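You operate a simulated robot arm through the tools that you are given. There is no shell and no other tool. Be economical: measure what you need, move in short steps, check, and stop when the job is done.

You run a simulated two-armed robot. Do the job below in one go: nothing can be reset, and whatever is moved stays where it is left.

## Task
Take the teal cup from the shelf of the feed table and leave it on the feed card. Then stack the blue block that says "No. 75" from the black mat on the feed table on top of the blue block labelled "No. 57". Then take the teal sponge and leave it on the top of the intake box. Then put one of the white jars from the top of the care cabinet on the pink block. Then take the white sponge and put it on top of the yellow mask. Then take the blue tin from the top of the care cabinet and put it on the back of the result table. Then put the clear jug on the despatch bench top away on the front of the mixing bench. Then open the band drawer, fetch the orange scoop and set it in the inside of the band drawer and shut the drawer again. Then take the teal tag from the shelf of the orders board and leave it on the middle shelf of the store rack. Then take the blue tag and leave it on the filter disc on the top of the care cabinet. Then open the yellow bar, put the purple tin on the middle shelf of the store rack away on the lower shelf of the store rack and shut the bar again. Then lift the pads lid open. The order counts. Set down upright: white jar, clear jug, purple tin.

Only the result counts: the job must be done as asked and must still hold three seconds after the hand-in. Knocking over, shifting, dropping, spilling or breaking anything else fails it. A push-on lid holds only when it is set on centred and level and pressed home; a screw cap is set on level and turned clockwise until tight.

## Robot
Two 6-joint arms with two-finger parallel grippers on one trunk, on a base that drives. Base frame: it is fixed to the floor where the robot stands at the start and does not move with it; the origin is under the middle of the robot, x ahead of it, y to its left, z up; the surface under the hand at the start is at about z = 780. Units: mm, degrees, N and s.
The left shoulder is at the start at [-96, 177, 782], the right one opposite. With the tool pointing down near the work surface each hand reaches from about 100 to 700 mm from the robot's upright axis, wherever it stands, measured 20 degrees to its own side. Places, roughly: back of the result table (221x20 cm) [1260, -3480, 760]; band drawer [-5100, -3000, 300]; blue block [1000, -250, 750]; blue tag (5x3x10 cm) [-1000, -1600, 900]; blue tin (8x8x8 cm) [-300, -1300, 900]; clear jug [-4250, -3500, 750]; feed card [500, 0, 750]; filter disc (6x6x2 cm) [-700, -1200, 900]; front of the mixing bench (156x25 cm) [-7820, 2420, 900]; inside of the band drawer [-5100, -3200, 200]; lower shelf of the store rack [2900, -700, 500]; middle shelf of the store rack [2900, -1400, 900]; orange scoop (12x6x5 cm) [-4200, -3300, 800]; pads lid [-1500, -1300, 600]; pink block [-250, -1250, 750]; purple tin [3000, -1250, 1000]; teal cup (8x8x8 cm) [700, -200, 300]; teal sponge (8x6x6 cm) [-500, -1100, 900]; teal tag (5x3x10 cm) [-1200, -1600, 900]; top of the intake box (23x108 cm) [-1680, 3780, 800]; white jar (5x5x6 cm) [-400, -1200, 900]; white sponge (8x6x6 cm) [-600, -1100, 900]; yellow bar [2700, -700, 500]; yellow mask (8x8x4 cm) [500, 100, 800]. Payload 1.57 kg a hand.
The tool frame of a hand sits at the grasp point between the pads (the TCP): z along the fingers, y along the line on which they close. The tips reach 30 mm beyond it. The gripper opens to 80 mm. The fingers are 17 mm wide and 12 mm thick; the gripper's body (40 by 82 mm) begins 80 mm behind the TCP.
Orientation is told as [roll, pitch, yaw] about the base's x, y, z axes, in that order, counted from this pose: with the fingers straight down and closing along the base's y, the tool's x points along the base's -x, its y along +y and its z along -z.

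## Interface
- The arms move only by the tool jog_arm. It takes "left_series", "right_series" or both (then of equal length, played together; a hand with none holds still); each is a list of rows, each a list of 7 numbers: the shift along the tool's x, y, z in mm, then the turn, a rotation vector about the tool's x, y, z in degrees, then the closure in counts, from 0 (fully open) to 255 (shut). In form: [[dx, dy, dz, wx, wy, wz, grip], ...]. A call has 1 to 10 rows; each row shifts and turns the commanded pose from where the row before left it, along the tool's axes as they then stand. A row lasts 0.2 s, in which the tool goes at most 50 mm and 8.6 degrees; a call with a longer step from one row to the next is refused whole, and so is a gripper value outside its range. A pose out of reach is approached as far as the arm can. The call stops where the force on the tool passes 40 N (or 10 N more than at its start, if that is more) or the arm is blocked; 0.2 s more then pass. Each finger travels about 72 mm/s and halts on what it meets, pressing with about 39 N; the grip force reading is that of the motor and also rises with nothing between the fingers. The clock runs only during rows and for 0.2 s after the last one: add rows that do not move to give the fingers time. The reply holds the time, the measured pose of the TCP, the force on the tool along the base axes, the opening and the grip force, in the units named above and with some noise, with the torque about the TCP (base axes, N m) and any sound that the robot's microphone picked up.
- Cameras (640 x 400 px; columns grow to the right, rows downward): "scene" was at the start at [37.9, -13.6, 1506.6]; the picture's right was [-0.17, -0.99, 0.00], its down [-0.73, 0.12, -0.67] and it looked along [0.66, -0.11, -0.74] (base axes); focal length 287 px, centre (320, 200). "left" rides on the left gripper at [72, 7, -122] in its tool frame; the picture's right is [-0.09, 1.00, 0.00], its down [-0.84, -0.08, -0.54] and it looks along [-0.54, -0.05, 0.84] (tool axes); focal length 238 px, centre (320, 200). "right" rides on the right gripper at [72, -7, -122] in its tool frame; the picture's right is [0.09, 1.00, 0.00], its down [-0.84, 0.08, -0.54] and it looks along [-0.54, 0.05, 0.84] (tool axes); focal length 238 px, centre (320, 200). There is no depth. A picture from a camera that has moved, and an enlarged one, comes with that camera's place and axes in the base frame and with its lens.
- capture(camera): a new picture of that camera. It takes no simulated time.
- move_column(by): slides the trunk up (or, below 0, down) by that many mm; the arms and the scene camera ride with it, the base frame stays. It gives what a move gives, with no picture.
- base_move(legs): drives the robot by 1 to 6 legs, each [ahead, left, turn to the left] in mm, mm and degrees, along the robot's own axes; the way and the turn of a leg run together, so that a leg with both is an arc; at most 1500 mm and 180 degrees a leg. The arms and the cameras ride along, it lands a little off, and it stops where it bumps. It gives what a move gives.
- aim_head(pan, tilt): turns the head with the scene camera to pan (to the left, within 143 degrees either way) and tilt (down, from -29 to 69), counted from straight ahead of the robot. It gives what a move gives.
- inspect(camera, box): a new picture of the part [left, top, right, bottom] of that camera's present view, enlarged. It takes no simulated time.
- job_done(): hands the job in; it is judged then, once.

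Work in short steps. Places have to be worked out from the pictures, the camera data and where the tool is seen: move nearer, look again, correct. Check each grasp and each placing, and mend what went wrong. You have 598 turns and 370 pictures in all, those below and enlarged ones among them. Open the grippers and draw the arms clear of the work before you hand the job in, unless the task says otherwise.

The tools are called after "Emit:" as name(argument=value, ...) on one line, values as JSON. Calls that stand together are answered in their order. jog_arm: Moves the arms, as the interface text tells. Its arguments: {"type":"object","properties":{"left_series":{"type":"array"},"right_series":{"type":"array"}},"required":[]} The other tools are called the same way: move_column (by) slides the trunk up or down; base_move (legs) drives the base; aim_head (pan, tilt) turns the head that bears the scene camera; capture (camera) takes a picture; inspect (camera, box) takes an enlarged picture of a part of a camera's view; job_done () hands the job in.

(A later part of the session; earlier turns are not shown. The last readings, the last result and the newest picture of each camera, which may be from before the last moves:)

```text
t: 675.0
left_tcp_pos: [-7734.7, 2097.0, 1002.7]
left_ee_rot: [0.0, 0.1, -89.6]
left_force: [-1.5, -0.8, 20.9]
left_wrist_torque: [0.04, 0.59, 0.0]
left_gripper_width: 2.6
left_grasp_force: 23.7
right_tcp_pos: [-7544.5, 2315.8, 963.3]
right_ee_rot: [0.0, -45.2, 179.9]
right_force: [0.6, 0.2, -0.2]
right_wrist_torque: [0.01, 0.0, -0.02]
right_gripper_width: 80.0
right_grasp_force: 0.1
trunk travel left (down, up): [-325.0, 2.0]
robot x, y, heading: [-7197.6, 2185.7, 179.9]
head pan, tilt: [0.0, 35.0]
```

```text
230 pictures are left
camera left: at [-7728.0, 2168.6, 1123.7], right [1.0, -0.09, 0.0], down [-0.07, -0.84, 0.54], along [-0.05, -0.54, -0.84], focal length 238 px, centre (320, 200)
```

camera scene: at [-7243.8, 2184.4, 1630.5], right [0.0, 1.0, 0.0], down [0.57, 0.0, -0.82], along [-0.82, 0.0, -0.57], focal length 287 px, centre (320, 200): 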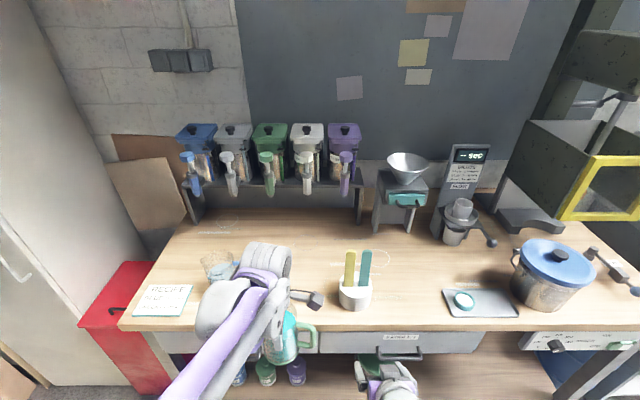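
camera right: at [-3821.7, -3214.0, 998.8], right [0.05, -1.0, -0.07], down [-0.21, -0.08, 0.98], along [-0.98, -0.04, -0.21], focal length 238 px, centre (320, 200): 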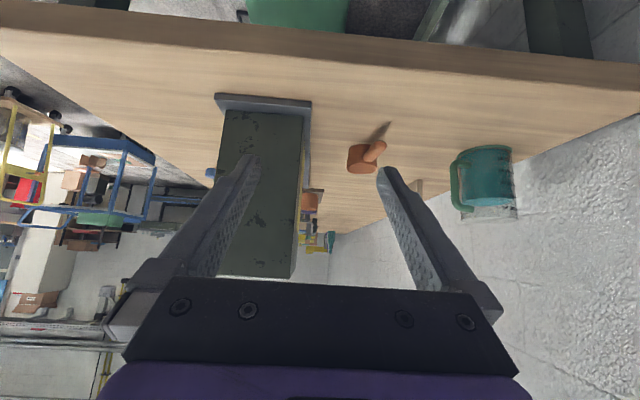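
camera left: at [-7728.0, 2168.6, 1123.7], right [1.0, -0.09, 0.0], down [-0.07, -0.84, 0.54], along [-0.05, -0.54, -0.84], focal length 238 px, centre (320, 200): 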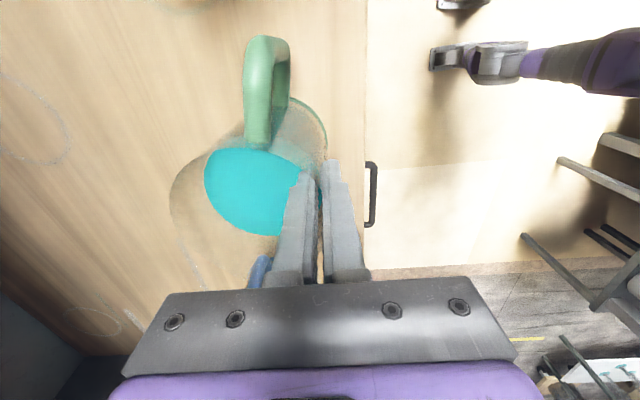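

Contact. Relax 1 mm, open to ~45 mm, and rise straight out.

Emit:
jog_arm(left_series=[[0, 0, -1, 0, 0, 0, 255], [0, 0, 0, 0, 0, 0, 200], [0, 0, 0, 0, 0, 0, 150], [0, 0, 0, 0, 0, 0, 110], [0, 0, 0, 0, 0, 0, 110], [0, 0, -25, 0, 0, 0, 110], [0, 0, -35, 0, 0, 0, 110], [0, 0, -45, 0, 0, 0, 110], [0, 0, -45, 0, 0, 0, 110], [0, 0, 0, 0, 0, 0, 110]])

Emit:
capture(camera="left")

Emit:
inspect(camera="scene", box=[190, 210, 390, 350])

```text
t: 677.2
left_tcp_pos: [-7736.1, 2096.3, 1152.1]
left_ee_rot: [0.3, 0.1, -89.8]
left_force: [-0.1, -0.1, -0.1]
left_wrist_torque: [-0.02, 0.0, 0.0]
left_gripper_width: 45.2
left_grasp_force: 0.1
right_tcp_pos: [-7545.8, 2315.1, 963.0]
right_ee_rot: [-0.1, -45.2, -180.0]
right_force: [-0.5, 0.0, 0.0]
right_wrist_torque: [0.02, -0.02, -0.01]
right_gripper_width: 80.1
right_grasp_force: 0.1
trunk travel left (down, up): [-325.0, 2.0]
robot x, y, heading: [-7199.9, 2185.2, 179.7]
head pan, tilt: [0.0, 35.0]
```

```text
229 pictures are left
camera left: at [-7729.9, 2168.9, 1273.1], right [1.0, -0.09, 0.0], down [-0.07, -0.84, 0.54], along [-0.04, -0.54, -0.84], focal length 238 px, centre (320, 200)
```

left: 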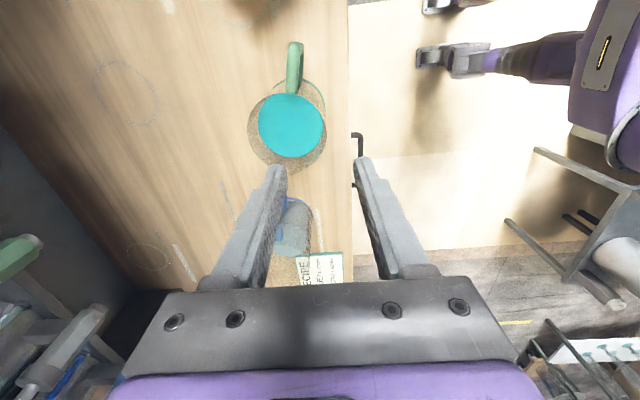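

```text
2.86 times, centred on (290, 280) of scene
camera zoom: at [-7244.4, 2184.5, 1630.8], right [0.0, 1.0, 0.0], down [0.57, 0.0, -0.82], along [-0.82, 0.0, -0.57], focal length 819 px, centre (406, -29)
```

zoom: 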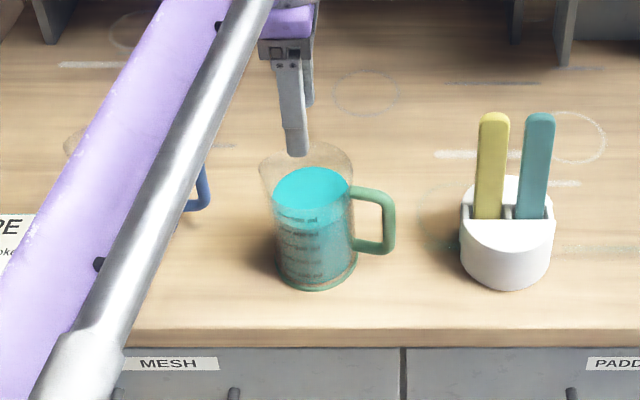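

Jug stands upright on the mixing bench's front. Next the band drawer: I bring the left hand back to neutral and drive back to the despatch bench.

Emit:
jog_arm(left_series=[[0, 40, 0, 0, 0, 8.5, 0], [0, 40, 0, 0, 0, 8.5, 0], [0, 40, 0, 0, 0, 8.5, 0], [15, 30, 0, 0, 0, 8.5, 0], [25, 20, 0, 0, 0, 8.5, 0], [30, 10, 0, 0, 0, 8.5, 0], [30, 0, 0, 0, 0, 8.5, 0], [30, 0, 0, 0, 0, 8.5, 0], [30, 0, 0, 0, 0, 8.5, 0], [20, 0, 0, 0, 0, 8.5, 0]])

Emit:
base_move(legs=[[-320, 0, 0], [0, 1500, 0], [0, 1500, 0], [0, 1480, 0], [0, 0, 90], [0, 1500, 0]])

Emit:
aim_head(pan=0, tilt=45)

Emit:
capture(camera="scene")

```text
t: 679.4
left_tcp_pos: [-7429.0, 2155.7, 1153.1]
left_ee_rot: [0.1, 0.1, -174.9]
left_force: [0.0, -0.3, 0.3]
left_wrist_torque: [-0.01, 0.02, -0.01]
left_gripper_width: 79.9
left_grasp_force: 0.0
right_tcp_pos: [-7545.6, 2314.9, 962.1]
right_ee_rot: [0.0, -45.1, -180.0]
right_force: [-0.3, -0.1, 0.8]
right_wrist_torque: [-0.03, 0.0, 0.0]
right_gripper_width: 80.1
right_grasp_force: 0.1
trunk travel left (down, up): [-325.0, 2.0]
robot x, y, heading: [-7199.7, 2183.0, 180.0]
head pan, tilt: [0.0, 35.0]
```

```text
t: 736.7
left_tcp_pos: [-5395.5, -2529.1, 1153.2]
left_ee_rot: [0.0, 0.1, -84.8]
left_force: [-0.2, 0.1, 0.3]
left_wrist_torque: [-0.01, 0.04, 0.02]
left_gripper_width: 79.5
left_grasp_force: 0.1
right_tcp_pos: [-5554.1, -2646.9, 962.6]
right_ee_rot: [-0.1, -45.1, -90.2]
right_force: [-0.7, 0.0, 0.5]
right_wrist_torque: [-0.01, 0.0, 0.0]
right_gripper_width: 80.2
right_grasp_force: 0.0
trunk travel left (down, up): [-325.0, 2.0]
robot x, y, heading: [-5423.9, -2300.9, -90.1]
head pan, tilt: [0.0, 35.0]
```

```text
t: 737.4
left_tcp_pos: [-5395.6, -2528.3, 1153.5]
left_ee_rot: [0.1, 0.1, -84.8]
left_force: [0.3, 0.5, 0.4]
left_wrist_torque: [0.03, -0.01, 0.04]
left_gripper_width: 80.3
left_grasp_force: 0.0
right_tcp_pos: [-5554.1, -2645.7, 961.8]
right_ee_rot: [-0.2, -45.2, -90.1]
right_force: [0.5, 0.4, -0.5]
right_wrist_torque: [-0.01, -0.02, 0.01]
right_gripper_width: 79.7
right_grasp_force: 0.0
trunk travel left (down, up): [-325.0, 2.0]
robot x, y, heading: [-5424.5, -2298.4, -90.0]
head pan, tilt: [0.0, 45.0]
```

```text
227 pictures are left
camera scene: at [-5423.3, -2338.3, 1616.0], right [-1.0, 0.0, 0.0], down [0.0, 0.71, -0.71], along [0.0, -0.71, -0.71], focal length 287 px, centre (320, 200)
```

scene: 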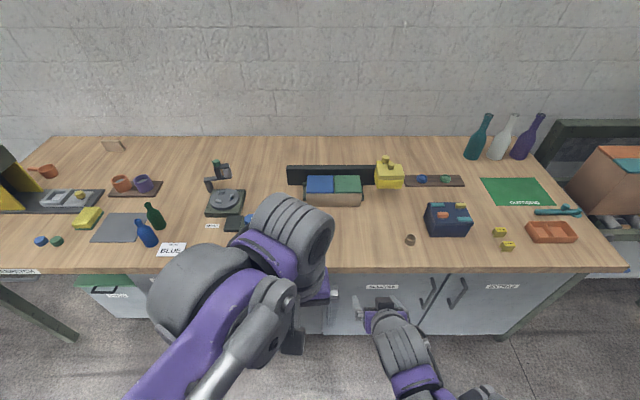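

Emit:
base_move(legs=[[-150, 450, 0]])

Emit:
aim_head(pan=-15, tilt=45)

Emit:
capture(camera="scene")

```text
t: 741.9
left_tcp_pos: [-4944.3, -2380.0, 1154.8]
left_ee_rot: [0.1, 0.1, -85.0]
left_force: [0.3, 0.4, 0.5]
left_wrist_torque: [0.03, 0.0, -0.01]
left_gripper_width: 80.2
left_grasp_force: 0.2
right_tcp_pos: [-5103.8, -2495.8, 962.0]
right_ee_rot: [-0.1, -45.1, -90.2]
right_force: [-0.3, -0.6, 0.5]
right_wrist_torque: [-0.02, -0.05, 0.0]
right_gripper_width: 80.3
right_grasp_force: 0.1
trunk travel left (down, up): [-325.0, 2.0]
robot x, y, heading: [-4967.1, -2152.1, -90.3]
head pan, tilt: [0.0, 45.0]
```

```text
t: 742.7
left_tcp_pos: [-4943.5, -2379.4, 1153.2]
left_ee_rot: [0.0, 0.1, -84.9]
left_force: [0.0, -0.6, 0.2]
left_wrist_torque: [0.0, -0.02, 0.01]
left_gripper_width: 80.0
left_grasp_force: 0.0
right_tcp_pos: [-5103.5, -2496.5, 962.1]
right_ee_rot: [0.0, -45.2, -90.2]
right_force: [-0.2, 0.6, -0.7]
right_wrist_torque: [-0.03, 0.02, -0.02]
right_gripper_width: 79.9
right_grasp_force: 0.1
trunk travel left (down, up): [-325.0, 2.0]
robot x, y, heading: [-4967.8, -2152.4, -90.3]
head pan, tilt: [-15.0, 45.0]
```

```text
226 pictures are left
camera scene: at [-4993.2, -2185.7, 1616.0], right [-0.96, 0.26, 0.0], down [0.19, 0.68, -0.71], along [-0.19, -0.68, -0.71], focal length 287 px, centre (320, 200)
```

scene: 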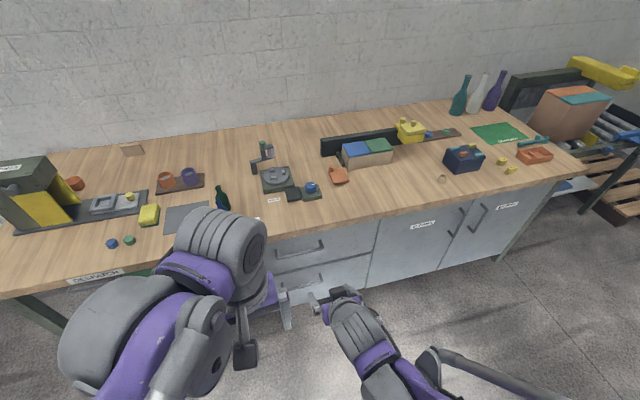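

Emit:
jog_arm(left_series=[[0, 45, 0, 0, 0, 0, 0], [0, 45, 0, 0, 0, 0, 0], [0, 45, 0, 0, 0, 0, 0], [0, 45, 0, 0, 0, 0, 0], [0, 45, 0, 0, 0, 0, 0], [0, 0, 0, 0, 0, 0, 0]], right_series=[[0, 0, 0, 0, 7.5, 0, 0], [0, 0, 0, 0, 7.5, 0, 0], [0, 0, 0, 0, 7.5, 0, 0], [0, 0, 0, 0, 7.5, 0, 0], [0, 0, 0, 0, 7.5, 0, 0], [0, 0, 0, 0, 7.5, 0, 0]])

Emit:
aim_head(pan=0, tilt=45)

Emit:
capture(camera="scene")

```text
t: 744.1
left_tcp_pos: [-4719.1, -2359.7, 1153.6]
left_ee_rot: [0.0, 0.2, -84.9]
left_force: [-0.8, -0.2, -0.8]
left_wrist_torque: [0.02, 0.01, -0.01]
left_gripper_width: 79.9
left_grasp_force: 0.1
right_tcp_pos: [-5103.9, -2496.6, 962.2]
right_ee_rot: [0.0, -0.1, -90.3]
right_force: [0.5, 0.2, 0.3]
right_wrist_torque: [0.0, 0.0, 0.03]
right_gripper_width: 80.0
right_grasp_force: 0.0
trunk travel left (down, up): [-325.0, 2.0]
robot x, y, heading: [-4974.1, -2155.8, -90.0]
head pan, tilt: [-15.0, 45.0]
```

```text
t: 744.9
left_tcp_pos: [-4720.8, -2357.8, 1155.1]
left_ee_rot: [0.0, 0.1, -84.9]
left_force: [-0.2, -0.4, 0.0]
left_wrist_torque: [0.0, -0.04, -0.03]
left_gripper_width: 79.9
left_grasp_force: 0.0
right_tcp_pos: [-5103.5, -2498.1, 962.9]
right_ee_rot: [-0.1, -0.2, -90.3]
right_force: [-1.1, 0.9, -0.5]
right_wrist_torque: [0.04, 0.02, -0.03]
right_gripper_width: 79.9
right_grasp_force: 0.2
trunk travel left (down, up): [-325.0, 2.0]
robot x, y, heading: [-4970.2, -2152.8, -90.3]
head pan, tilt: [0.0, 45.0]
```

```text
225 pictures are left
camera scene: at [-4972.2, -2188.5, 1616.0], right [-1.0, 0.01, 0.0], down [0.0, 0.71, -0.71], along [0.0, -0.71, -0.71], focal length 287 px, centre (320, 200)
```

scene: 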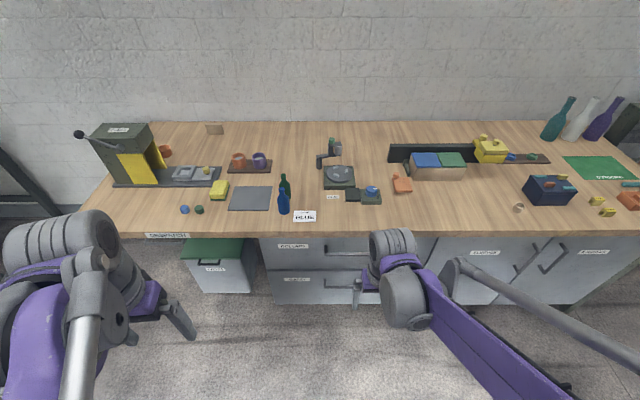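

Emit:
inspect(camera="scene", box=[240, 225, 480, 325])

Emit:
capture(camera="right")

```text
2.67 times, centred on (360, 275) of scene
camera zoom: at [-4972.2, -2188.5, 1616.0], right [-1.0, 0.01, 0.0], down [0.0, 0.71, -0.71], along [0.0, -0.71, -0.71], focal length 765 px, centre (213, 0)
```

zoom: 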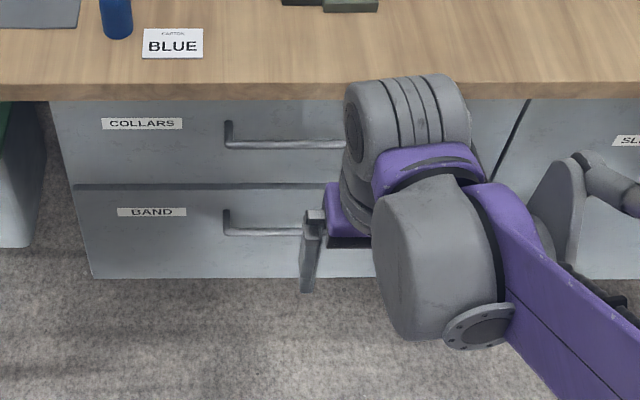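

```text
223 pictures are left
camera right: at [-5110.6, -2422.8, 1085.6], right [1.0, 0.09, 0.0], down [0.07, -0.83, 0.55], along [0.05, -0.54, -0.84], focal length 238 px, centre (320, 200)
```

right: 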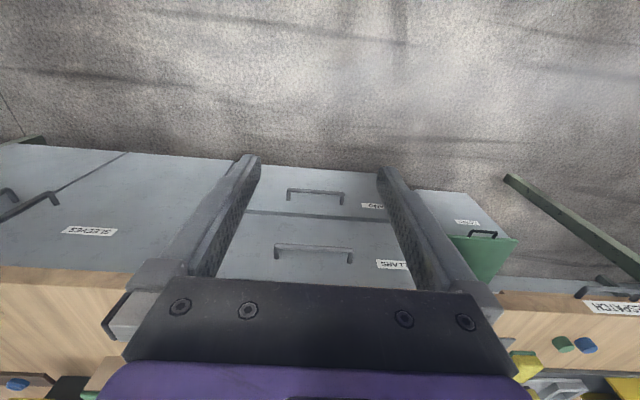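

The band drawer is the lower one; its bar handle is centred at about (-5087,-2815,445). I lower the trunk and turn the right hand to straddle the bar.

Emit:
move_column(by=-250)

Emit:
jog_arm(right_series=[[0, 0, 0, 0, 0, 8.5, 0], [0, 0, 0, 0, 0, 8.5, 0], [0, 0, 0, 0, 0, 8.5, 0], [0, 0, 0, 0, 0, 8.5, 0], [0, 0, 0, 0, 0, 8.5, 0], [0, 0, 0, 0, 0, 8.5, 0], [0, 0, 0, 0, 0, 8.5, 0], [0, 0, 0, 0, 0, 8.5, 0], [0, 0, 0, 0, 0, 8.5, 0], [0, 0, 0, 0, 0, 8.5, 0]])

Emit:
jog_arm(right_series=[[0, 0, 0, 0, 0, 5, 0], [0, 0, 0, -7.5, 0, 0, 0], [0, 0, 0, -7.5, 0, 0, 0], [0, 0, 0, -7.5, 0, 0, 0], [0, 0, 0, -7.5, 0, 0, 0], [0, 0, 0, -7.5, 0, 0, 0], [0, 0, 0, -7.5, 0, 0, 0], [0, 0, 0, 0, 0, 0, 0]])

Emit:
capture(camera="right")

```text
t: 747.4
left_tcp_pos: [-4719.2, -2360.5, 904.4]
left_ee_rot: [0.0, 0.1, -84.9]
left_force: [0.8, 0.1, 0.2]
left_wrist_torque: [0.05, -0.02, -0.01]
left_gripper_width: 80.2
left_grasp_force: 0.0
right_tcp_pos: [-5104.4, -2496.4, 712.2]
right_ee_rot: [-0.1, -0.2, -90.3]
right_force: [-0.4, -0.7, 0.2]
right_wrist_torque: [0.01, -0.01, 0.01]
right_gripper_width: 79.8
right_grasp_force: 0.1
trunk travel left (down, up): [-75.0, 252.0]
robot x, y, heading: [-4971.4, -2153.4, -90.2]
head pan, tilt: [0.0, 45.0]
```

```text
t: 749.6
left_tcp_pos: [-4720.7, -2359.9, 903.0]
left_ee_rot: [0.1, 0.1, -84.9]
left_force: [-0.2, -0.1, -0.3]
left_wrist_torque: [-0.01, 0.01, 0.0]
left_gripper_width: 79.9
left_grasp_force: 0.0
right_tcp_pos: [-5103.9, -2495.8, 712.9]
right_ee_rot: [0.3, -0.1, -175.4]
right_force: [-0.3, -0.6, 0.9]
right_wrist_torque: [-0.05, 0.01, 0.02]
right_gripper_width: 80.0
right_grasp_force: 0.1
trunk travel left (down, up): [-75.0, 252.0]
robot x, y, heading: [-4970.3, -2155.4, -90.2]
head pan, tilt: [0.0, 45.0]
```

```text
t: 751.4
left_tcp_pos: [-4720.9, -2360.8, 903.5]
left_ee_rot: [0.1, 0.1, -84.9]
left_force: [0.7, -0.1, 0.2]
left_wrist_torque: [0.0, 0.03, -0.02]
left_gripper_width: 79.9
left_grasp_force: 0.1
right_tcp_pos: [-5103.4, -2497.5, 711.6]
right_ee_rot: [45.3, 0.0, 179.8]
right_force: [-0.2, -0.3, -0.6]
right_wrist_torque: [0.0, -0.01, -0.01]
right_gripper_width: 80.0
right_grasp_force: 0.1
trunk travel left (down, up): [-75.0, 252.0]
robot x, y, heading: [-4974.3, -2150.3, -90.5]
head pan, tilt: [0.0, 45.0]
```

```text
222 pictures are left
camera right: at [-5031.9, -2404.1, 794.7], right [0.09, -0.7, 0.71], down [-0.83, 0.33, 0.44], along [-0.54, -0.63, -0.56], focal length 238 px, centre (320, 200)
```

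right: 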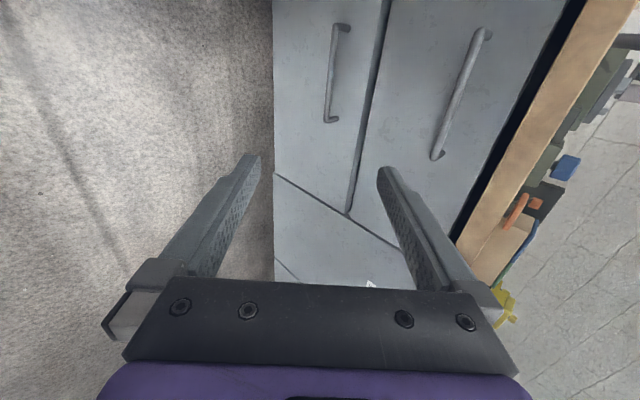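

Good orientation. I approach along the tool axis most of the way, then re-measure.

Emit:
jog_arm(right_series=[[3, 5, 48, 0, 0, 0, 100], [3, 5, 48, 0, 0, 0, 100], [3, 5, 48, 0, 0, 0, 100], [3, 5, 48, 0, 0, 0, 100], [3, 5, 48, 0, 0, 0, 159], [3, 5, 40, 0, 0, 0, 159], [0, 0, 0, 0, 0, 0, 159]])

Emit:
capture(camera="right")

```text
t: 753.0
left_tcp_pos: [-4720.8, -2360.3, 904.2]
left_ee_rot: [0.0, 0.0, -84.9]
left_force: [-1.1, -0.2, 0.8]
left_wrist_torque: [-0.02, -0.01, 0.03]
left_gripper_width: 80.1
left_grasp_force: 0.1
right_tcp_pos: [-5089.0, -2715.8, 536.5]
right_ee_rot: [45.1, 0.0, 179.7]
right_force: [-0.2, 0.6, 0.8]
right_wrist_torque: [-0.02, 0.01, 0.04]
right_gripper_width: 30.1
right_grasp_force: 0.1
trunk travel left (down, up): [-75.0, 252.0]
robot x, y, heading: [-4970.2, -2154.1, -90.1]
head pan, tilt: [0.0, 45.0]
```

```text
221 pictures are left
camera right: at [-5015.6, -2624.5, 618.6], right [0.09, -0.7, 0.71], down [-0.83, 0.33, 0.44], along [-0.54, -0.63, -0.56], focal length 238 px, centre (320, 200)
```

right: 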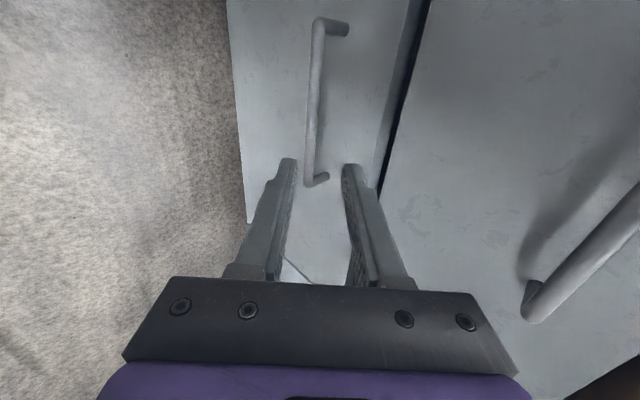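

Depth along the approach is ambiguous. I check the hand-to-handle distance with the scene camera.

Emit:
aim_head(pan=-10, tilt=50)

Emit:
inspect(camera="scene", box=[220, 150, 460, 320])

```text
t: 753.8
left_tcp_pos: [-4719.9, -2359.0, 903.6]
left_ee_rot: [0.0, 0.1, -84.8]
left_force: [-0.3, -0.5, 0.7]
left_wrist_torque: [-0.04, 0.0, 0.0]
left_gripper_width: 80.2
left_grasp_force: 0.1
right_tcp_pos: [-5087.7, -2715.8, 536.2]
right_ee_rot: [45.2, 0.0, 179.8]
right_force: [0.1, -0.1, 0.2]
right_wrist_torque: [0.01, 0.02, -0.03]
right_gripper_width: 30.0
right_grasp_force: 0.1
trunk travel left (down, up): [-75.0, 252.0]
robot x, y, heading: [-4971.8, -2148.9, -90.5]
head pan, tilt: [-10.0, 50.0]
```

```text
2.35 times, centred on (340, 235) of scene
camera zoom: at [-4985.6, -2215.5, 1349.8], right [-0.98, 0.18, 0.0], down [0.14, 0.75, -0.64], along [-0.11, -0.63, -0.77], focal length 675 px, centre (273, 118)
```

zoom: 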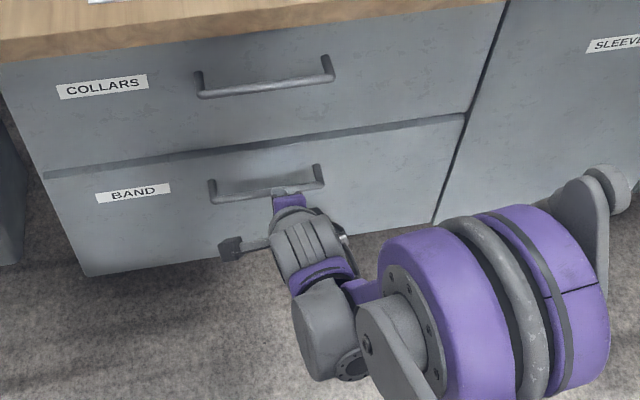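

Triangulated bar at (y,z)≈(-2836,400), x -5177…-4990. I advance with a small sideways correction.

Emit:
jog_arm(right_series=[[1.5, -4, 45, 0, 0, 0, 159], [1.5, -4, 45, 0, 0, 0, 159], [1.5, -3.6, 40, 0, 0, 0, 159], [0, 0, 0, 0, 0, 0, 159]])

Emit:
capture(camera="right")

Emit:
inspect(camera="scene", box=[220, 150, 460, 320])

```text
t: 754.8
left_tcp_pos: [-4719.2, -2359.5, 904.8]
left_ee_rot: [-0.1, 0.1, -84.9]
left_force: [1.0, 0.2, 0.2]
left_wrist_torque: [-0.02, 0.01, 0.01]
left_gripper_width: 79.9
left_grasp_force: 0.0
right_tcp_pos: [-5083.4, -2800.4, 437.8]
right_ee_rot: [45.2, -0.1, 179.7]
right_force: [0.1, -0.3, 0.2]
right_wrist_torque: [-0.01, -0.03, -0.01]
right_gripper_width: 30.1
right_grasp_force: 0.0
trunk travel left (down, up): [-75.0, 252.0]
robot x, y, heading: [-4967.4, -2147.4, -90.3]
head pan, tilt: [-10.0, 50.0]
```

```text
219 pictures are left
camera right: at [-5011.5, -2708.3, 519.2], right [0.09, -0.7, 0.71], down [-0.83, 0.33, 0.44], along [-0.54, -0.63, -0.56], focal length 238 px, centre (320, 200)
```

right: 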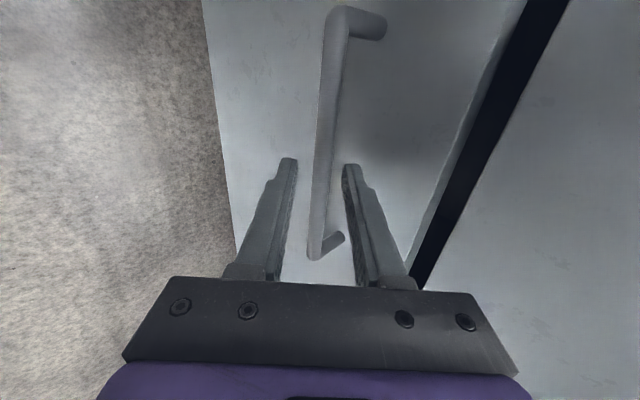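

```text
2.35 times, centred on (340, 235) of scene
camera zoom: at [-4985.7, -2215.3, 1349.8], right [-0.98, 0.18, 0.0], down [0.14, 0.75, -0.64], along [-0.11, -0.63, -0.77], focal length 675 px, centre (273, 118)
```

zoom: 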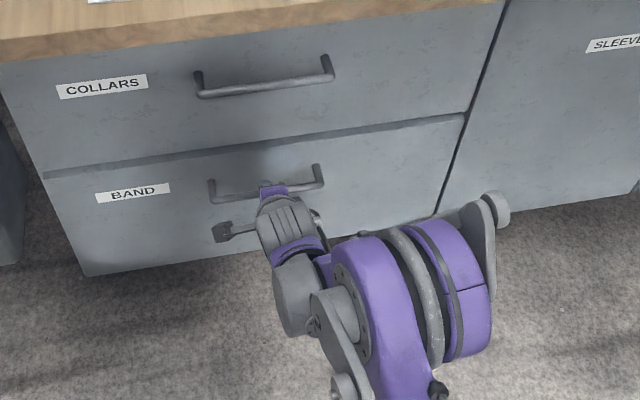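

Emit:
jog_arm(right_series=[[0, -1, 20, 0, 0, 0, 159], [0, 0, 20, 0, 0, 0, 159], [0, 0, 0, 0, 0, 0, 159]])

Emit:
capture(camera="right")

```text
t: 755.6
left_tcp_pos: [-4719.2, -2358.7, 903.5]
left_ee_rot: [0.0, 0.0, -84.9]
left_force: [-0.1, 0.4, 0.5]
left_wrist_torque: [0.01, -0.02, 0.01]
left_gripper_width: 80.4
left_grasp_force: 0.0
right_tcp_pos: [-5084.4, -2827.7, 408.1]
right_ee_rot: [45.1, 0.0, 179.7]
right_force: [0.1, 0.1, 0.0]
right_wrist_torque: [-0.01, 0.04, 0.03]
right_gripper_width: 30.0
right_grasp_force: 0.1
trunk travel left (down, up): [-75.0, 252.0]
robot x, y, heading: [-4971.9, -2151.6, -90.1]
head pan, tilt: [-10.0, 50.0]
```

```text
217 pictures are left
camera right: at [-5011.8, -2735.8, 489.6], right [0.09, -0.7, 0.71], down [-0.83, 0.33, 0.44], along [-0.54, -0.63, -0.56], focal length 238 px, centre (320, 200)
```

right: 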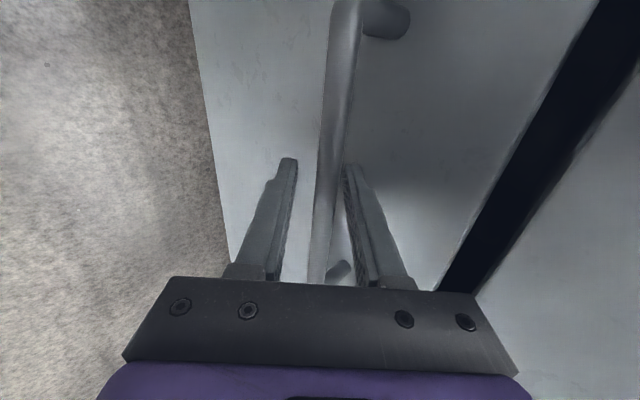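

Emit:
jog_arm(right_series=[[0, 0, 0, 0, 0, 0, 255], [0, 0, 0, 0, 0, 0, 255], [0, 0, 0, 0, 0, 0, 255]])

Emit:
capture(camera="right")

```text
t: 756.4
left_tcp_pos: [-4720.7, -2357.7, 904.9]
left_ee_rot: [0.0, 0.0, -84.9]
left_force: [-0.3, -0.8, 0.3]
left_wrist_torque: [0.0, 0.02, -0.02]
left_gripper_width: 79.9
left_grasp_force: 0.0
right_tcp_pos: [-5084.4, -2828.3, 409.7]
right_ee_rot: [45.4, -0.1, 179.8]
right_force: [-1.7, -2.2, 22.8]
right_wrist_torque: [0.02, 0.07, 0.23]
right_gripper_width: 13.8
right_grasp_force: 30.0
trunk travel left (down, up): [-75.0, 252.0]
robot x, y, heading: [-4970.7, -2153.1, -90.4]
head pan, tilt: [-10.0, 50.0]
```

```text
216 pictures are left
camera right: at [-5011.7, -2735.3, 491.4], right [0.09, -0.7, 0.71], down [-0.83, 0.34, 0.44], along [-0.54, -0.63, -0.55], focal length 238 px, centre (320, 200)
```

right: 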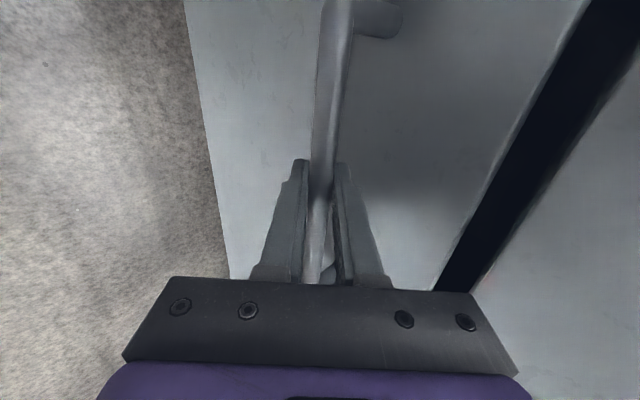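

Bar gripped. I pull the drawer toward the robot with the arm.

Emit:
jog_arm(right_series=[[0, -7, -7, 0, 0, 0, 255], [0, -10.6, -10.6, 0, 0, 0, 255], [0, -14.1, -14.2, 0, 0, 0, 255], [0, -14.1, -14.2, 0, 0, 0, 255], [0, -14.1, -14.2, 0, 0, 0, 255], [0, 0, 0, 0, 0, 0, 255]])

Emit:
inspect(camera="scene", box=[180, 130, 460, 320])

```text
t: 757.8
left_tcp_pos: [-4719.7, -2356.6, 904.4]
left_ee_rot: [0.0, 0.1, -84.9]
left_force: [-0.2, -0.4, -0.5]
left_wrist_torque: [-0.04, -0.01, 0.03]
left_gripper_width: 80.1
left_grasp_force: 0.0
right_tcp_pos: [-5083.3, -2742.5, 410.4]
right_ee_rot: [45.4, -0.1, 179.7]
right_force: [-7.0, 0.6, 30.5]
right_wrist_torque: [-0.01, 0.07, 0.16]
right_gripper_width: 13.6
right_grasp_force: 30.2
trunk travel left (down, up): [-75.0, 252.0]
robot x, y, heading: [-4973.1, -2149.0, -90.1]
head pan, tilt: [-10.0, 50.0]
```

```text
2.11 times, centred on (320, 225) of scene
camera zoom: at [-4985.6, -2212.8, 1349.9], right [-0.98, 0.18, 0.0], down [0.14, 0.75, -0.64], along [-0.11, -0.63, -0.76], focal length 604 px, centre (320, 147)
```

zoom: 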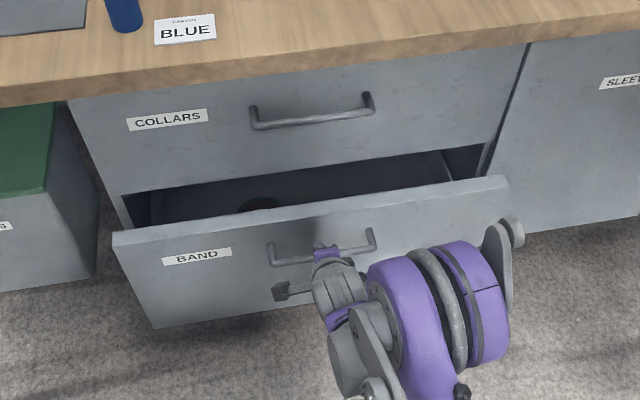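

The drawer opens. Continue pulling about 190 mm.

Emit:
jog_arm(right_series=[[0, -13, -15.6, 0, 0, 0, 255], [0, -17.6, -17.7, 0, 0, 0, 255], [0, -17.6, -17.7, 0, 0, 0, 255], [0, -17.6, -17.7, 0, 0, 0, 255], [0, -17.6, -17.7, 0, 0, 0, 255], [0, -17.6, -17.7, 0, 0, 0, 255], [0, -17.6, -17.7, 0, 0, 0, 255], [0, 0, 0, 0, 0, 0, 255]])

Emit:
aim_head(pan=-10, tilt=55)

Emit:
capture(camera="scene")

```text
t: 758.9
left_tcp_pos: [-4720.3, -2361.2, 903.2]
left_ee_rot: [0.1, 0.2, -85.1]
left_force: [-0.1, -0.4, 0.7]
left_wrist_torque: [-0.04, 0.03, -0.03]
left_gripper_width: 80.1
left_grasp_force: 0.1
right_tcp_pos: [-5083.4, -2649.5, 409.8]
right_ee_rot: [44.2, -0.3, 179.5]
right_force: [-0.1, 0.3, -25.6]
right_wrist_torque: [-0.02, 0.38, -0.09]
right_gripper_width: 13.9
right_grasp_force: 30.6
right hand out of reach, approached as far as the arm can: row 4, 5
trunk travel left (down, up): [-75.0, 252.0]
robot x, y, heading: [-4974.4, -2154.2, -90.4]
head pan, tilt: [-10.0, 50.0]
stopped in row 5 (right hand): the force on the tool passed its limit at 44 N (the readings are from after the stop); the commanded pose is now the measured one
```

```text
t: 759.6
left_tcp_pos: [-4721.6, -2361.7, 903.2]
left_ee_rot: [-0.1, 0.4, -84.9]
left_force: [-0.2, 0.3, 0.4]
left_wrist_torque: [-0.05, -0.03, -0.01]
left_gripper_width: 80.2
left_grasp_force: 0.0
right_tcp_pos: [-5083.3, -2651.3, 409.5]
right_ee_rot: [44.3, -0.3, 179.4]
right_force: [-0.3, 3.0, -40.1]
right_wrist_torque: [-0.13, 0.27, 0.13]
right_gripper_width: 13.6
right_grasp_force: 30.0
trunk travel left (down, up): [-75.0, 252.0]
robot x, y, heading: [-4968.6, -2145.9, -90.1]
head pan, tilt: [-10.0, 55.0]
```

```text
214 pictures are left
camera scene: at [-4985.6, -2213.5, 1342.9], right [-0.98, 0.18, 0.0], down [0.15, 0.81, -0.57], along [-0.1, -0.56, -0.82], focal length 287 px, centre (320, 200)
```

scene: 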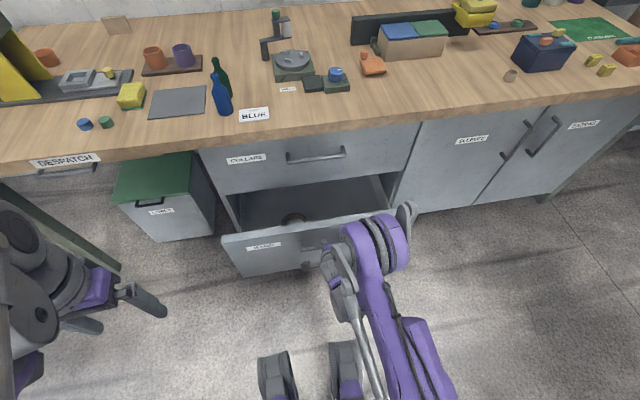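

Arm at its inner limit; I relax the vertical load a little, then pull the rest by backing the base 110 mm.

Emit:
jog_arm(right_series=[[0, -2.1, 2.1, 0, 0, 0, 255], [0, 0, 0, 0, 0, 0, 255]])

Emit:
base_move(legs=[[-110, 0, 0]])

Emit:
capture(camera="scene")

```text
t: 760.2
left_tcp_pos: [-4721.4, -2359.9, 903.6]
left_ee_rot: [0.0, 0.2, -84.9]
left_force: [0.6, 0.6, 0.4]
left_wrist_torque: [0.0, 0.02, -0.02]
left_gripper_width: 79.7
left_grasp_force: 0.0
right_tcp_pos: [-5083.2, -2651.4, 409.7]
right_ee_rot: [44.6, -0.2, 179.6]
right_force: [-5.3, 0.7, -10.8]
right_wrist_torque: [0.08, 0.06, 0.21]
right_gripper_width: 13.7
right_grasp_force: 30.1
trunk travel left (down, up): [-75.0, 252.0]
robot x, y, heading: [-4970.1, -2151.2, -90.1]
head pan, tilt: [-10.0, 55.0]
```

```text
t: 761.4
left_tcp_pos: [-4720.7, -2249.7, 904.4]
left_ee_rot: [0.0, 0.0, -85.1]
left_force: [0.6, 0.6, 0.6]
left_wrist_torque: [0.0, -0.02, 0.01]
left_gripper_width: 80.0
left_grasp_force: 0.1
right_tcp_pos: [-5084.7, -2541.1, 410.0]
right_ee_rot: [44.6, -0.2, 179.3]
right_force: [-16.1, -1.4, 4.6]
right_wrist_torque: [-0.01, 0.3, -0.01]
right_gripper_width: 13.6
right_grasp_force: 30.1
trunk travel left (down, up): [-75.0, 252.0]
robot x, y, heading: [-4970.6, -2038.4, -90.2]
head pan, tilt: [-10.0, 55.0]
```

```text
213 pictures are left
camera scene: at [-4985.3, -2100.5, 1343.3], right [-0.98, 0.18, 0.0], down [0.15, 0.81, -0.57], along [-0.1, -0.56, -0.82], focal length 287 px, centre (320, 200)
```

scene: 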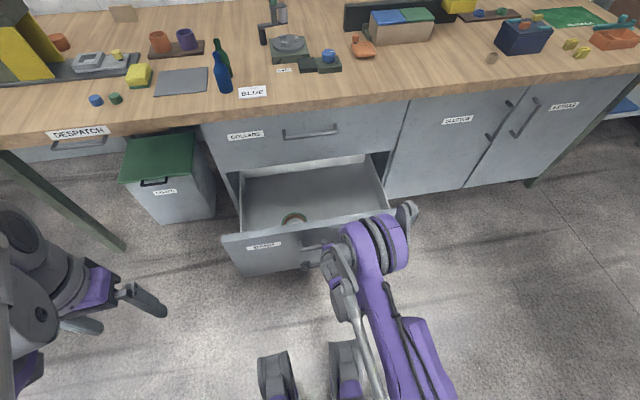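

The drawer is open about 290 mm. I release the handle and back the hand out.

Emit:
jog_arm(right_series=[[0, 0, 0, 0, 0, 0, 159], [0, 0, 0, 0, 0, 0, 150], [0, 0, -25, 0, 0, 0, 150], [0, 0, -45, 0, 0, 0, 100], [0, 0, -45, 0, 0, 0, 0], [0, 0, -45, 0, 0, 0, 0], [0, 0, -40, 0, 0, 0, 0], [0, 0, 0, 0, 0, 0, 0]])

Emit:
capture(camera="right")

```text
t: 763.2
left_tcp_pos: [-4718.9, -2250.6, 903.4]
left_ee_rot: [0.0, 0.1, -85.0]
left_force: [-1.2, 0.3, 0.1]
left_wrist_torque: [0.02, 0.01, -0.01]
left_gripper_width: 80.0
left_grasp_force: 0.0
right_tcp_pos: [-5077.6, -2425.1, 568.6]
right_ee_rot: [44.3, -0.3, 179.5]
right_force: [0.4, 0.4, 0.6]
right_wrist_torque: [0.02, 0.03, 0.03]
right_gripper_width: 79.9
right_grasp_force: 0.1
right hand out of reach, approached as far as the arm can: row 3, 4, 5
trunk travel left (down, up): [-75.0, 252.0]
robot x, y, heading: [-4970.6, -2041.4, -90.0]
head pan, tilt: [-10.0, 55.0]
```

```text
212 pictures are left
camera right: at [-5005.3, -2335.3, 650.5], right [0.09, -0.71, 0.7], down [-0.83, 0.33, 0.44], along [-0.55, -0.62, -0.56], focal length 238 px, centre (320, 200)
```

right: 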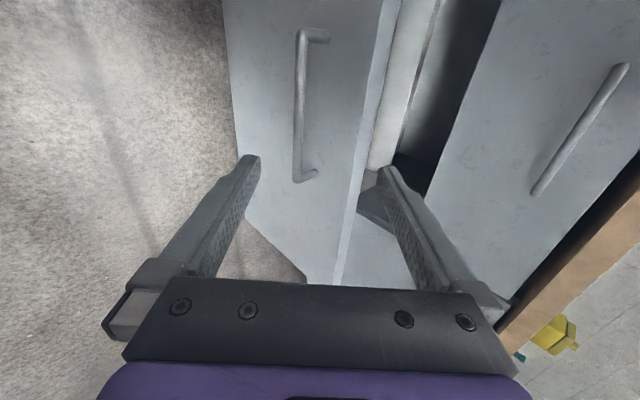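

I raise the trunk and the right hand, then drive around to the bench's left end for the scoop.

Emit:
move_column(by=250)

Emit:
jog_arm(right_series=[[0, 26, -26, 0, 0, 0, 0], [0, 26, -26, 0, 0, 0, 0], [0, 26, -26, 0, 0, 0, 0], [0, 26, -26, 0, 0, 0, 0], [0, 26, -26, 0, 0, 0, 0], [0, 0, 0, 0, 0, 0, 0]])

Emit:
base_move(legs=[[0, 600, 0], [250, 0, 0], [0, 760, 0], [0, 0, -90], [0, 860, 0], [100, 0, 0]])

Emit:
aim_head(pan=10, tilt=50)

Emit:
capture(camera="scene")

```text
t: 765.7
left_tcp_pos: [-4720.3, -2248.9, 1153.8]
left_ee_rot: [-0.1, 0.1, -85.0]
left_force: [1.7, -0.5, -0.2]
left_wrist_torque: [0.0, 0.01, 0.01]
left_gripper_width: 80.1
left_grasp_force: 0.0
right_tcp_pos: [-5077.7, -2505.7, 890.8]
right_ee_rot: [52.8, -0.3, 179.4]
right_force: [-0.7, 0.5, -0.5]
right_wrist_torque: [-0.04, -0.01, 0.01]
right_gripper_width: 80.0
right_grasp_force: 0.1
trunk travel left (down, up): [-325.0, 2.0]
robot x, y, heading: [-4971.3, -2043.4, -90.6]
head pan, tilt: [-10.0, 55.0]
```

```text
t: 767.1
left_tcp_pos: [-4719.5, -2250.8, 1153.3]
left_ee_rot: [0.0, 0.2, -85.0]
left_force: [-0.9, 0.0, -0.8]
left_wrist_torque: [0.04, 0.01, 0.01]
left_gripper_width: 79.8
left_grasp_force: 0.1
right_tcp_pos: [-5075.9, -2482.0, 1076.4]
right_ee_rot: [52.8, -0.2, 179.5]
right_force: [0.4, -0.4, -0.4]
right_wrist_torque: [0.03, 0.01, -0.03]
right_gripper_width: 80.1
right_grasp_force: 0.0
trunk travel left (down, up): [-325.0, 2.0]
robot x, y, heading: [-4973.2, -2039.3, -90.2]
head pan, tilt: [-10.0, 55.0]
```

```text
t: 793.1
left_tcp_pos: [-3917.3, -3417.3, 1154.0]
left_ee_rot: [-0.1, 0.2, -174.4]
left_force: [-0.2, -0.5, 0.8]
left_wrist_torque: [0.0, -0.03, 0.0]
left_gripper_width: 79.7
left_grasp_force: 0.0
right_tcp_pos: [-4150.1, -3063.3, 1075.9]
right_ee_rot: [53.0, -0.2, 89.8]
right_force: [0.1, 0.1, 0.6]
right_wrist_torque: [-0.02, 0.0, 0.01]
right_gripper_width: 80.4
right_grasp_force: 0.0
trunk travel left (down, up): [-325.0, 2.0]
robot x, y, heading: [-3710.8, -3165.9, -179.8]
head pan, tilt: [-10.0, 55.0]
```

```text
t: 793.9
left_tcp_pos: [-3915.1, -3417.4, 1153.6]
left_ee_rot: [0.0, 0.1, -174.5]
left_force: [-0.2, -0.7, -1.3]
left_wrist_torque: [0.03, -0.01, -0.02]
left_gripper_width: 80.0
left_grasp_force: 0.0
right_tcp_pos: [-4151.8, -3061.8, 1076.5]
right_ee_rot: [52.9, -0.2, 89.8]
right_force: [-0.5, 0.0, 0.4]
right_wrist_torque: [0.01, 0.01, 0.02]
right_gripper_width: 80.2
right_grasp_force: 0.1
trunk travel left (down, up): [-325.0, 2.0]
robot x, y, heading: [-3707.2, -3169.4, -179.8]
head pan, tilt: [10.0, 50.0]
```

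```text
211 pictures are left
camera scene: at [-3741.7, -3178.0, 1609.1], right [-0.18, 0.98, 0.0], down [0.75, 0.13, -0.64], along [-0.63, -0.11, -0.77], focal length 287 px, centre (320, 200)
```

scene: 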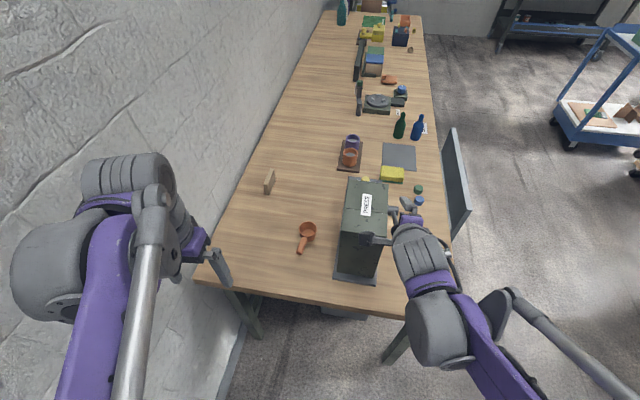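

The right hand is close to the press lever; I pull it back and up first, then check the press and scoop.

Emit:
jog_arm(right_series=[[0, 5, -40, 0, 0, 0, 0], [0, 5, -40, 0, 0, 0, 0], [0, 5, -40, 0, 0, 0, 0], [0, 0, 0, 0, 0, 0, 0]])

Emit:
inspect(camera="scene", box=[230, 150, 450, 300])

Emit:
capture(camera="left")

```text
t: 794.9
left_tcp_pos: [-3916.7, -3416.0, 1152.8]
left_ee_rot: [0.0, 0.2, -174.5]
left_force: [-0.8, -0.3, -0.4]
left_wrist_torque: [0.01, -0.03, 0.02]
left_gripper_width: 80.1
left_grasp_force: 0.1
right_tcp_pos: [-4063.4, -3065.3, 1160.4]
right_ee_rot: [52.9, -0.2, 89.8]
right_force: [0.4, 0.6, 0.8]
right_wrist_torque: [0.02, -0.01, 0.02]
right_gripper_width: 80.2
right_grasp_force: 0.1
trunk travel left (down, up): [-325.0, 2.0]
robot x, y, heading: [-3711.9, -3165.1, -179.7]
head pan, tilt: [10.0, 50.0]
```

```text
2.67 times, centred on (340, 225) of scene
camera zoom: at [-3742.0, -3178.4, 1609.1], right [-0.18, 0.98, 0.0], down [0.75, 0.14, -0.64], along [-0.63, -0.11, -0.77], focal length 765 px, centre (267, 133)
```

zoom: 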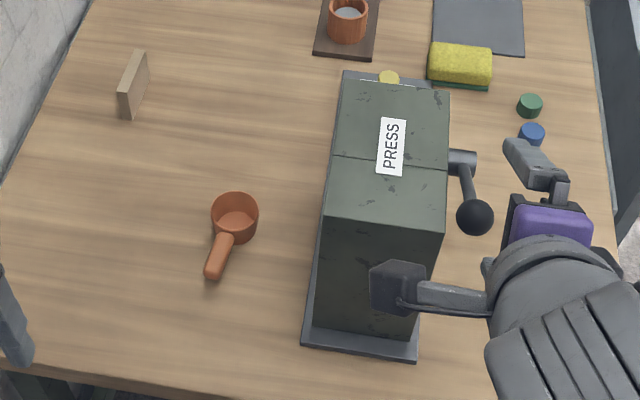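

```text
209 pictures are left
camera left: at [-3844.8, -3417.5, 1274.8], right [0.0, -1.0, 0.0], down [-0.84, 0.0, 0.54], along [-0.54, 0.0, -0.84], focal length 238 px, centre (320, 200)
```

left: 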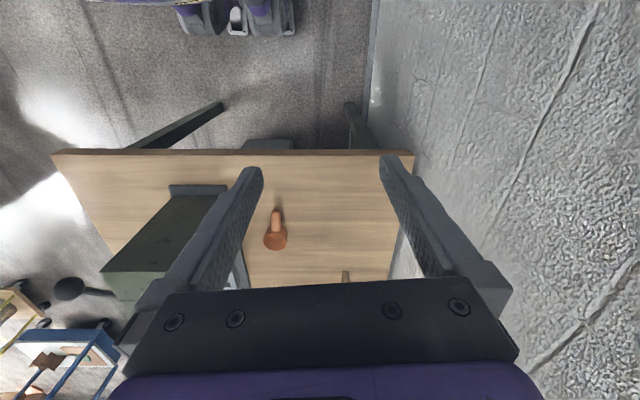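

Scoop cup at ≈(-4249,-3305). I bring the left hand above it.

Emit:
jog_arm(left_series=[[-41.6, -13.9, 18, 0, 0, 5.5, 0], [-41.6, -13.9, 20, 0, 0, 0, 0], [-41.6, -13.9, 20, 0, 0, 0, 0], [-41.6, -13.9, 20, 0, 0, 0, 0], [-41.6, -13.9, 20, 0, 0, 0, 0], [-41.6, -13.9, 20, 0, 0, 0, 0], [-41.6, -13.9, 20, 0, 0, 0, 0], [-41.6, -13.9, 20, 0, 0, 0, 0], [0, 0, 30, 0, 0, 0, 0], [0, 0, 0, 0, 0, 0, 0]])

Emit:
capture(camera="left")

```text
t: 797.1
left_tcp_pos: [-4249.8, -3309.7, 964.2]
left_ee_rot: [-0.1, 0.1, 179.9]
left_force: [0.2, 0.1, -0.6]
left_wrist_torque: [0.01, -0.03, -0.01]
left_gripper_width: 80.0
left_grasp_force: 0.0
right_tcp_pos: [-4064.5, -3062.9, 1160.2]
right_ee_rot: [52.9, -0.2, 89.7]
right_force: [0.7, 0.6, -0.6]
right_wrist_torque: [-0.01, 0.0, 0.02]
right_gripper_width: 80.4
right_grasp_force: 0.1
trunk travel left (down, up): [-325.0, 2.0]
robot x, y, heading: [-3706.7, -3163.2, -179.8]
head pan, tilt: [10.0, 50.0]
```

```text
208 pictures are left
camera left: at [-4177.5, -3317.1, 1085.6], right [-0.09, -1.0, 0.0], down [-0.84, 0.08, 0.54], along [-0.54, 0.05, -0.84], focal length 238 px, centre (320, 200)
```

left: 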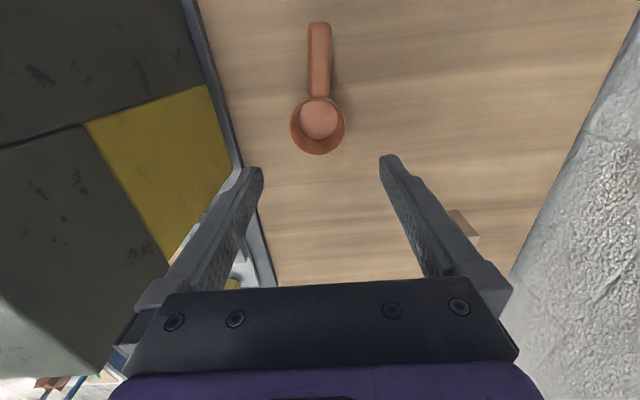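

Aligned. Descend and grip the cup.

Emit:
jog_arm(left_series=[[0, 0, 40, 0, 0, 0, 0], [0, 0, 40, 0, 0, 0, 0], [0, 0, 30, 0, 0, 0, 0], [0, 0, 15, 0, 0, 0, 0], [0, 0, 5, 0, 0, 0, 0], [0, 0, 0, 0, 0, 0, 0]])

Emit:
capture(camera="left")

```text
t: 798.5
left_tcp_pos: [-4248.8, -3310.1, 835.1]
left_ee_rot: [0.1, 0.1, 180.0]
left_force: [0.0, -0.3, 0.0]
left_wrist_torque: [-0.04, -0.04, 0.02]
left_gripper_width: 79.8
left_grasp_force: 0.0
right_tcp_pos: [-4065.7, -3063.6, 1159.5]
right_ee_rot: [52.9, -0.2, 89.9]
right_force: [-1.7, -0.3, 0.5]
right_wrist_torque: [-0.03, -0.01, -0.02]
right_gripper_width: 80.0
right_grasp_force: 0.1
trunk travel left (down, up): [-325.0, 2.0]
robot x, y, heading: [-3709.3, -3158.2, -179.9]
head pan, tilt: [10.0, 50.0]
```

```text
207 pictures are left
camera left: at [-4177.3, -3316.9, 956.5], right [-0.09, -1.0, 0.0], down [-0.84, 0.08, 0.54], along [-0.54, 0.05, -0.84], focal length 238 px, centre (320, 200)
```

left: 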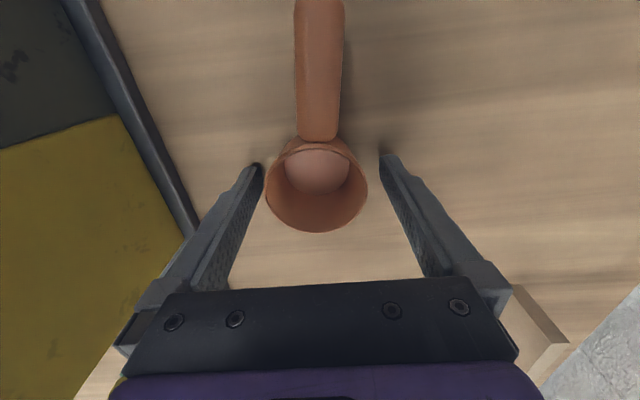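

Emit:
jog_arm(left_series=[[0, 0, 0, 0, 0, 0, 255], [0, 0, 0, 0, 0, 0, 255], [0, 0, 0, 0, 0, 0, 255], [0, 0, -20, 0, 0, 0, 255], [0, 0, -40, 0, 0, 0, 255], [0, 0, -45, 0, 0, 0, 255], [0, 0, -45, 0, 0, 0, 255], [0, 0, 0, 0, 0, 0, 255]])

Emit:
capture(camera="left")

```text
t: 800.3
left_tcp_pos: [-4250.1, -3309.3, 985.0]
left_ee_rot: [-0.1, 0.2, 180.0]
left_force: [0.1, -0.5, -0.7]
left_wrist_torque: [0.01, 0.04, 0.02]
left_gripper_width: 51.5
left_grasp_force: 39.3
right_tcp_pos: [-4064.2, -3063.2, 1159.9]
right_ee_rot: [52.9, -0.3, 89.7]
right_force: [0.2, 0.2, -0.8]
right_wrist_torque: [0.03, 0.0, 0.02]
right_gripper_width: 80.2
right_grasp_force: 0.1
trunk travel left (down, up): [-325.0, 2.0]
robot x, y, heading: [-3704.4, -3165.2, -179.9]
head pan, tilt: [10.0, 50.0]
```

```text
206 pictures are left
camera left: at [-4178.7, -3316.2, 1106.2], right [-0.09, -1.0, 0.0], down [-0.84, 0.08, 0.54], along [-0.54, 0.05, -0.84], focal length 238 px, centre (320, 200)
```

left: 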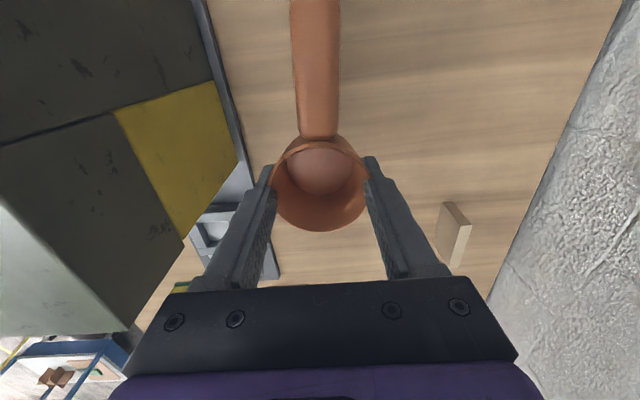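

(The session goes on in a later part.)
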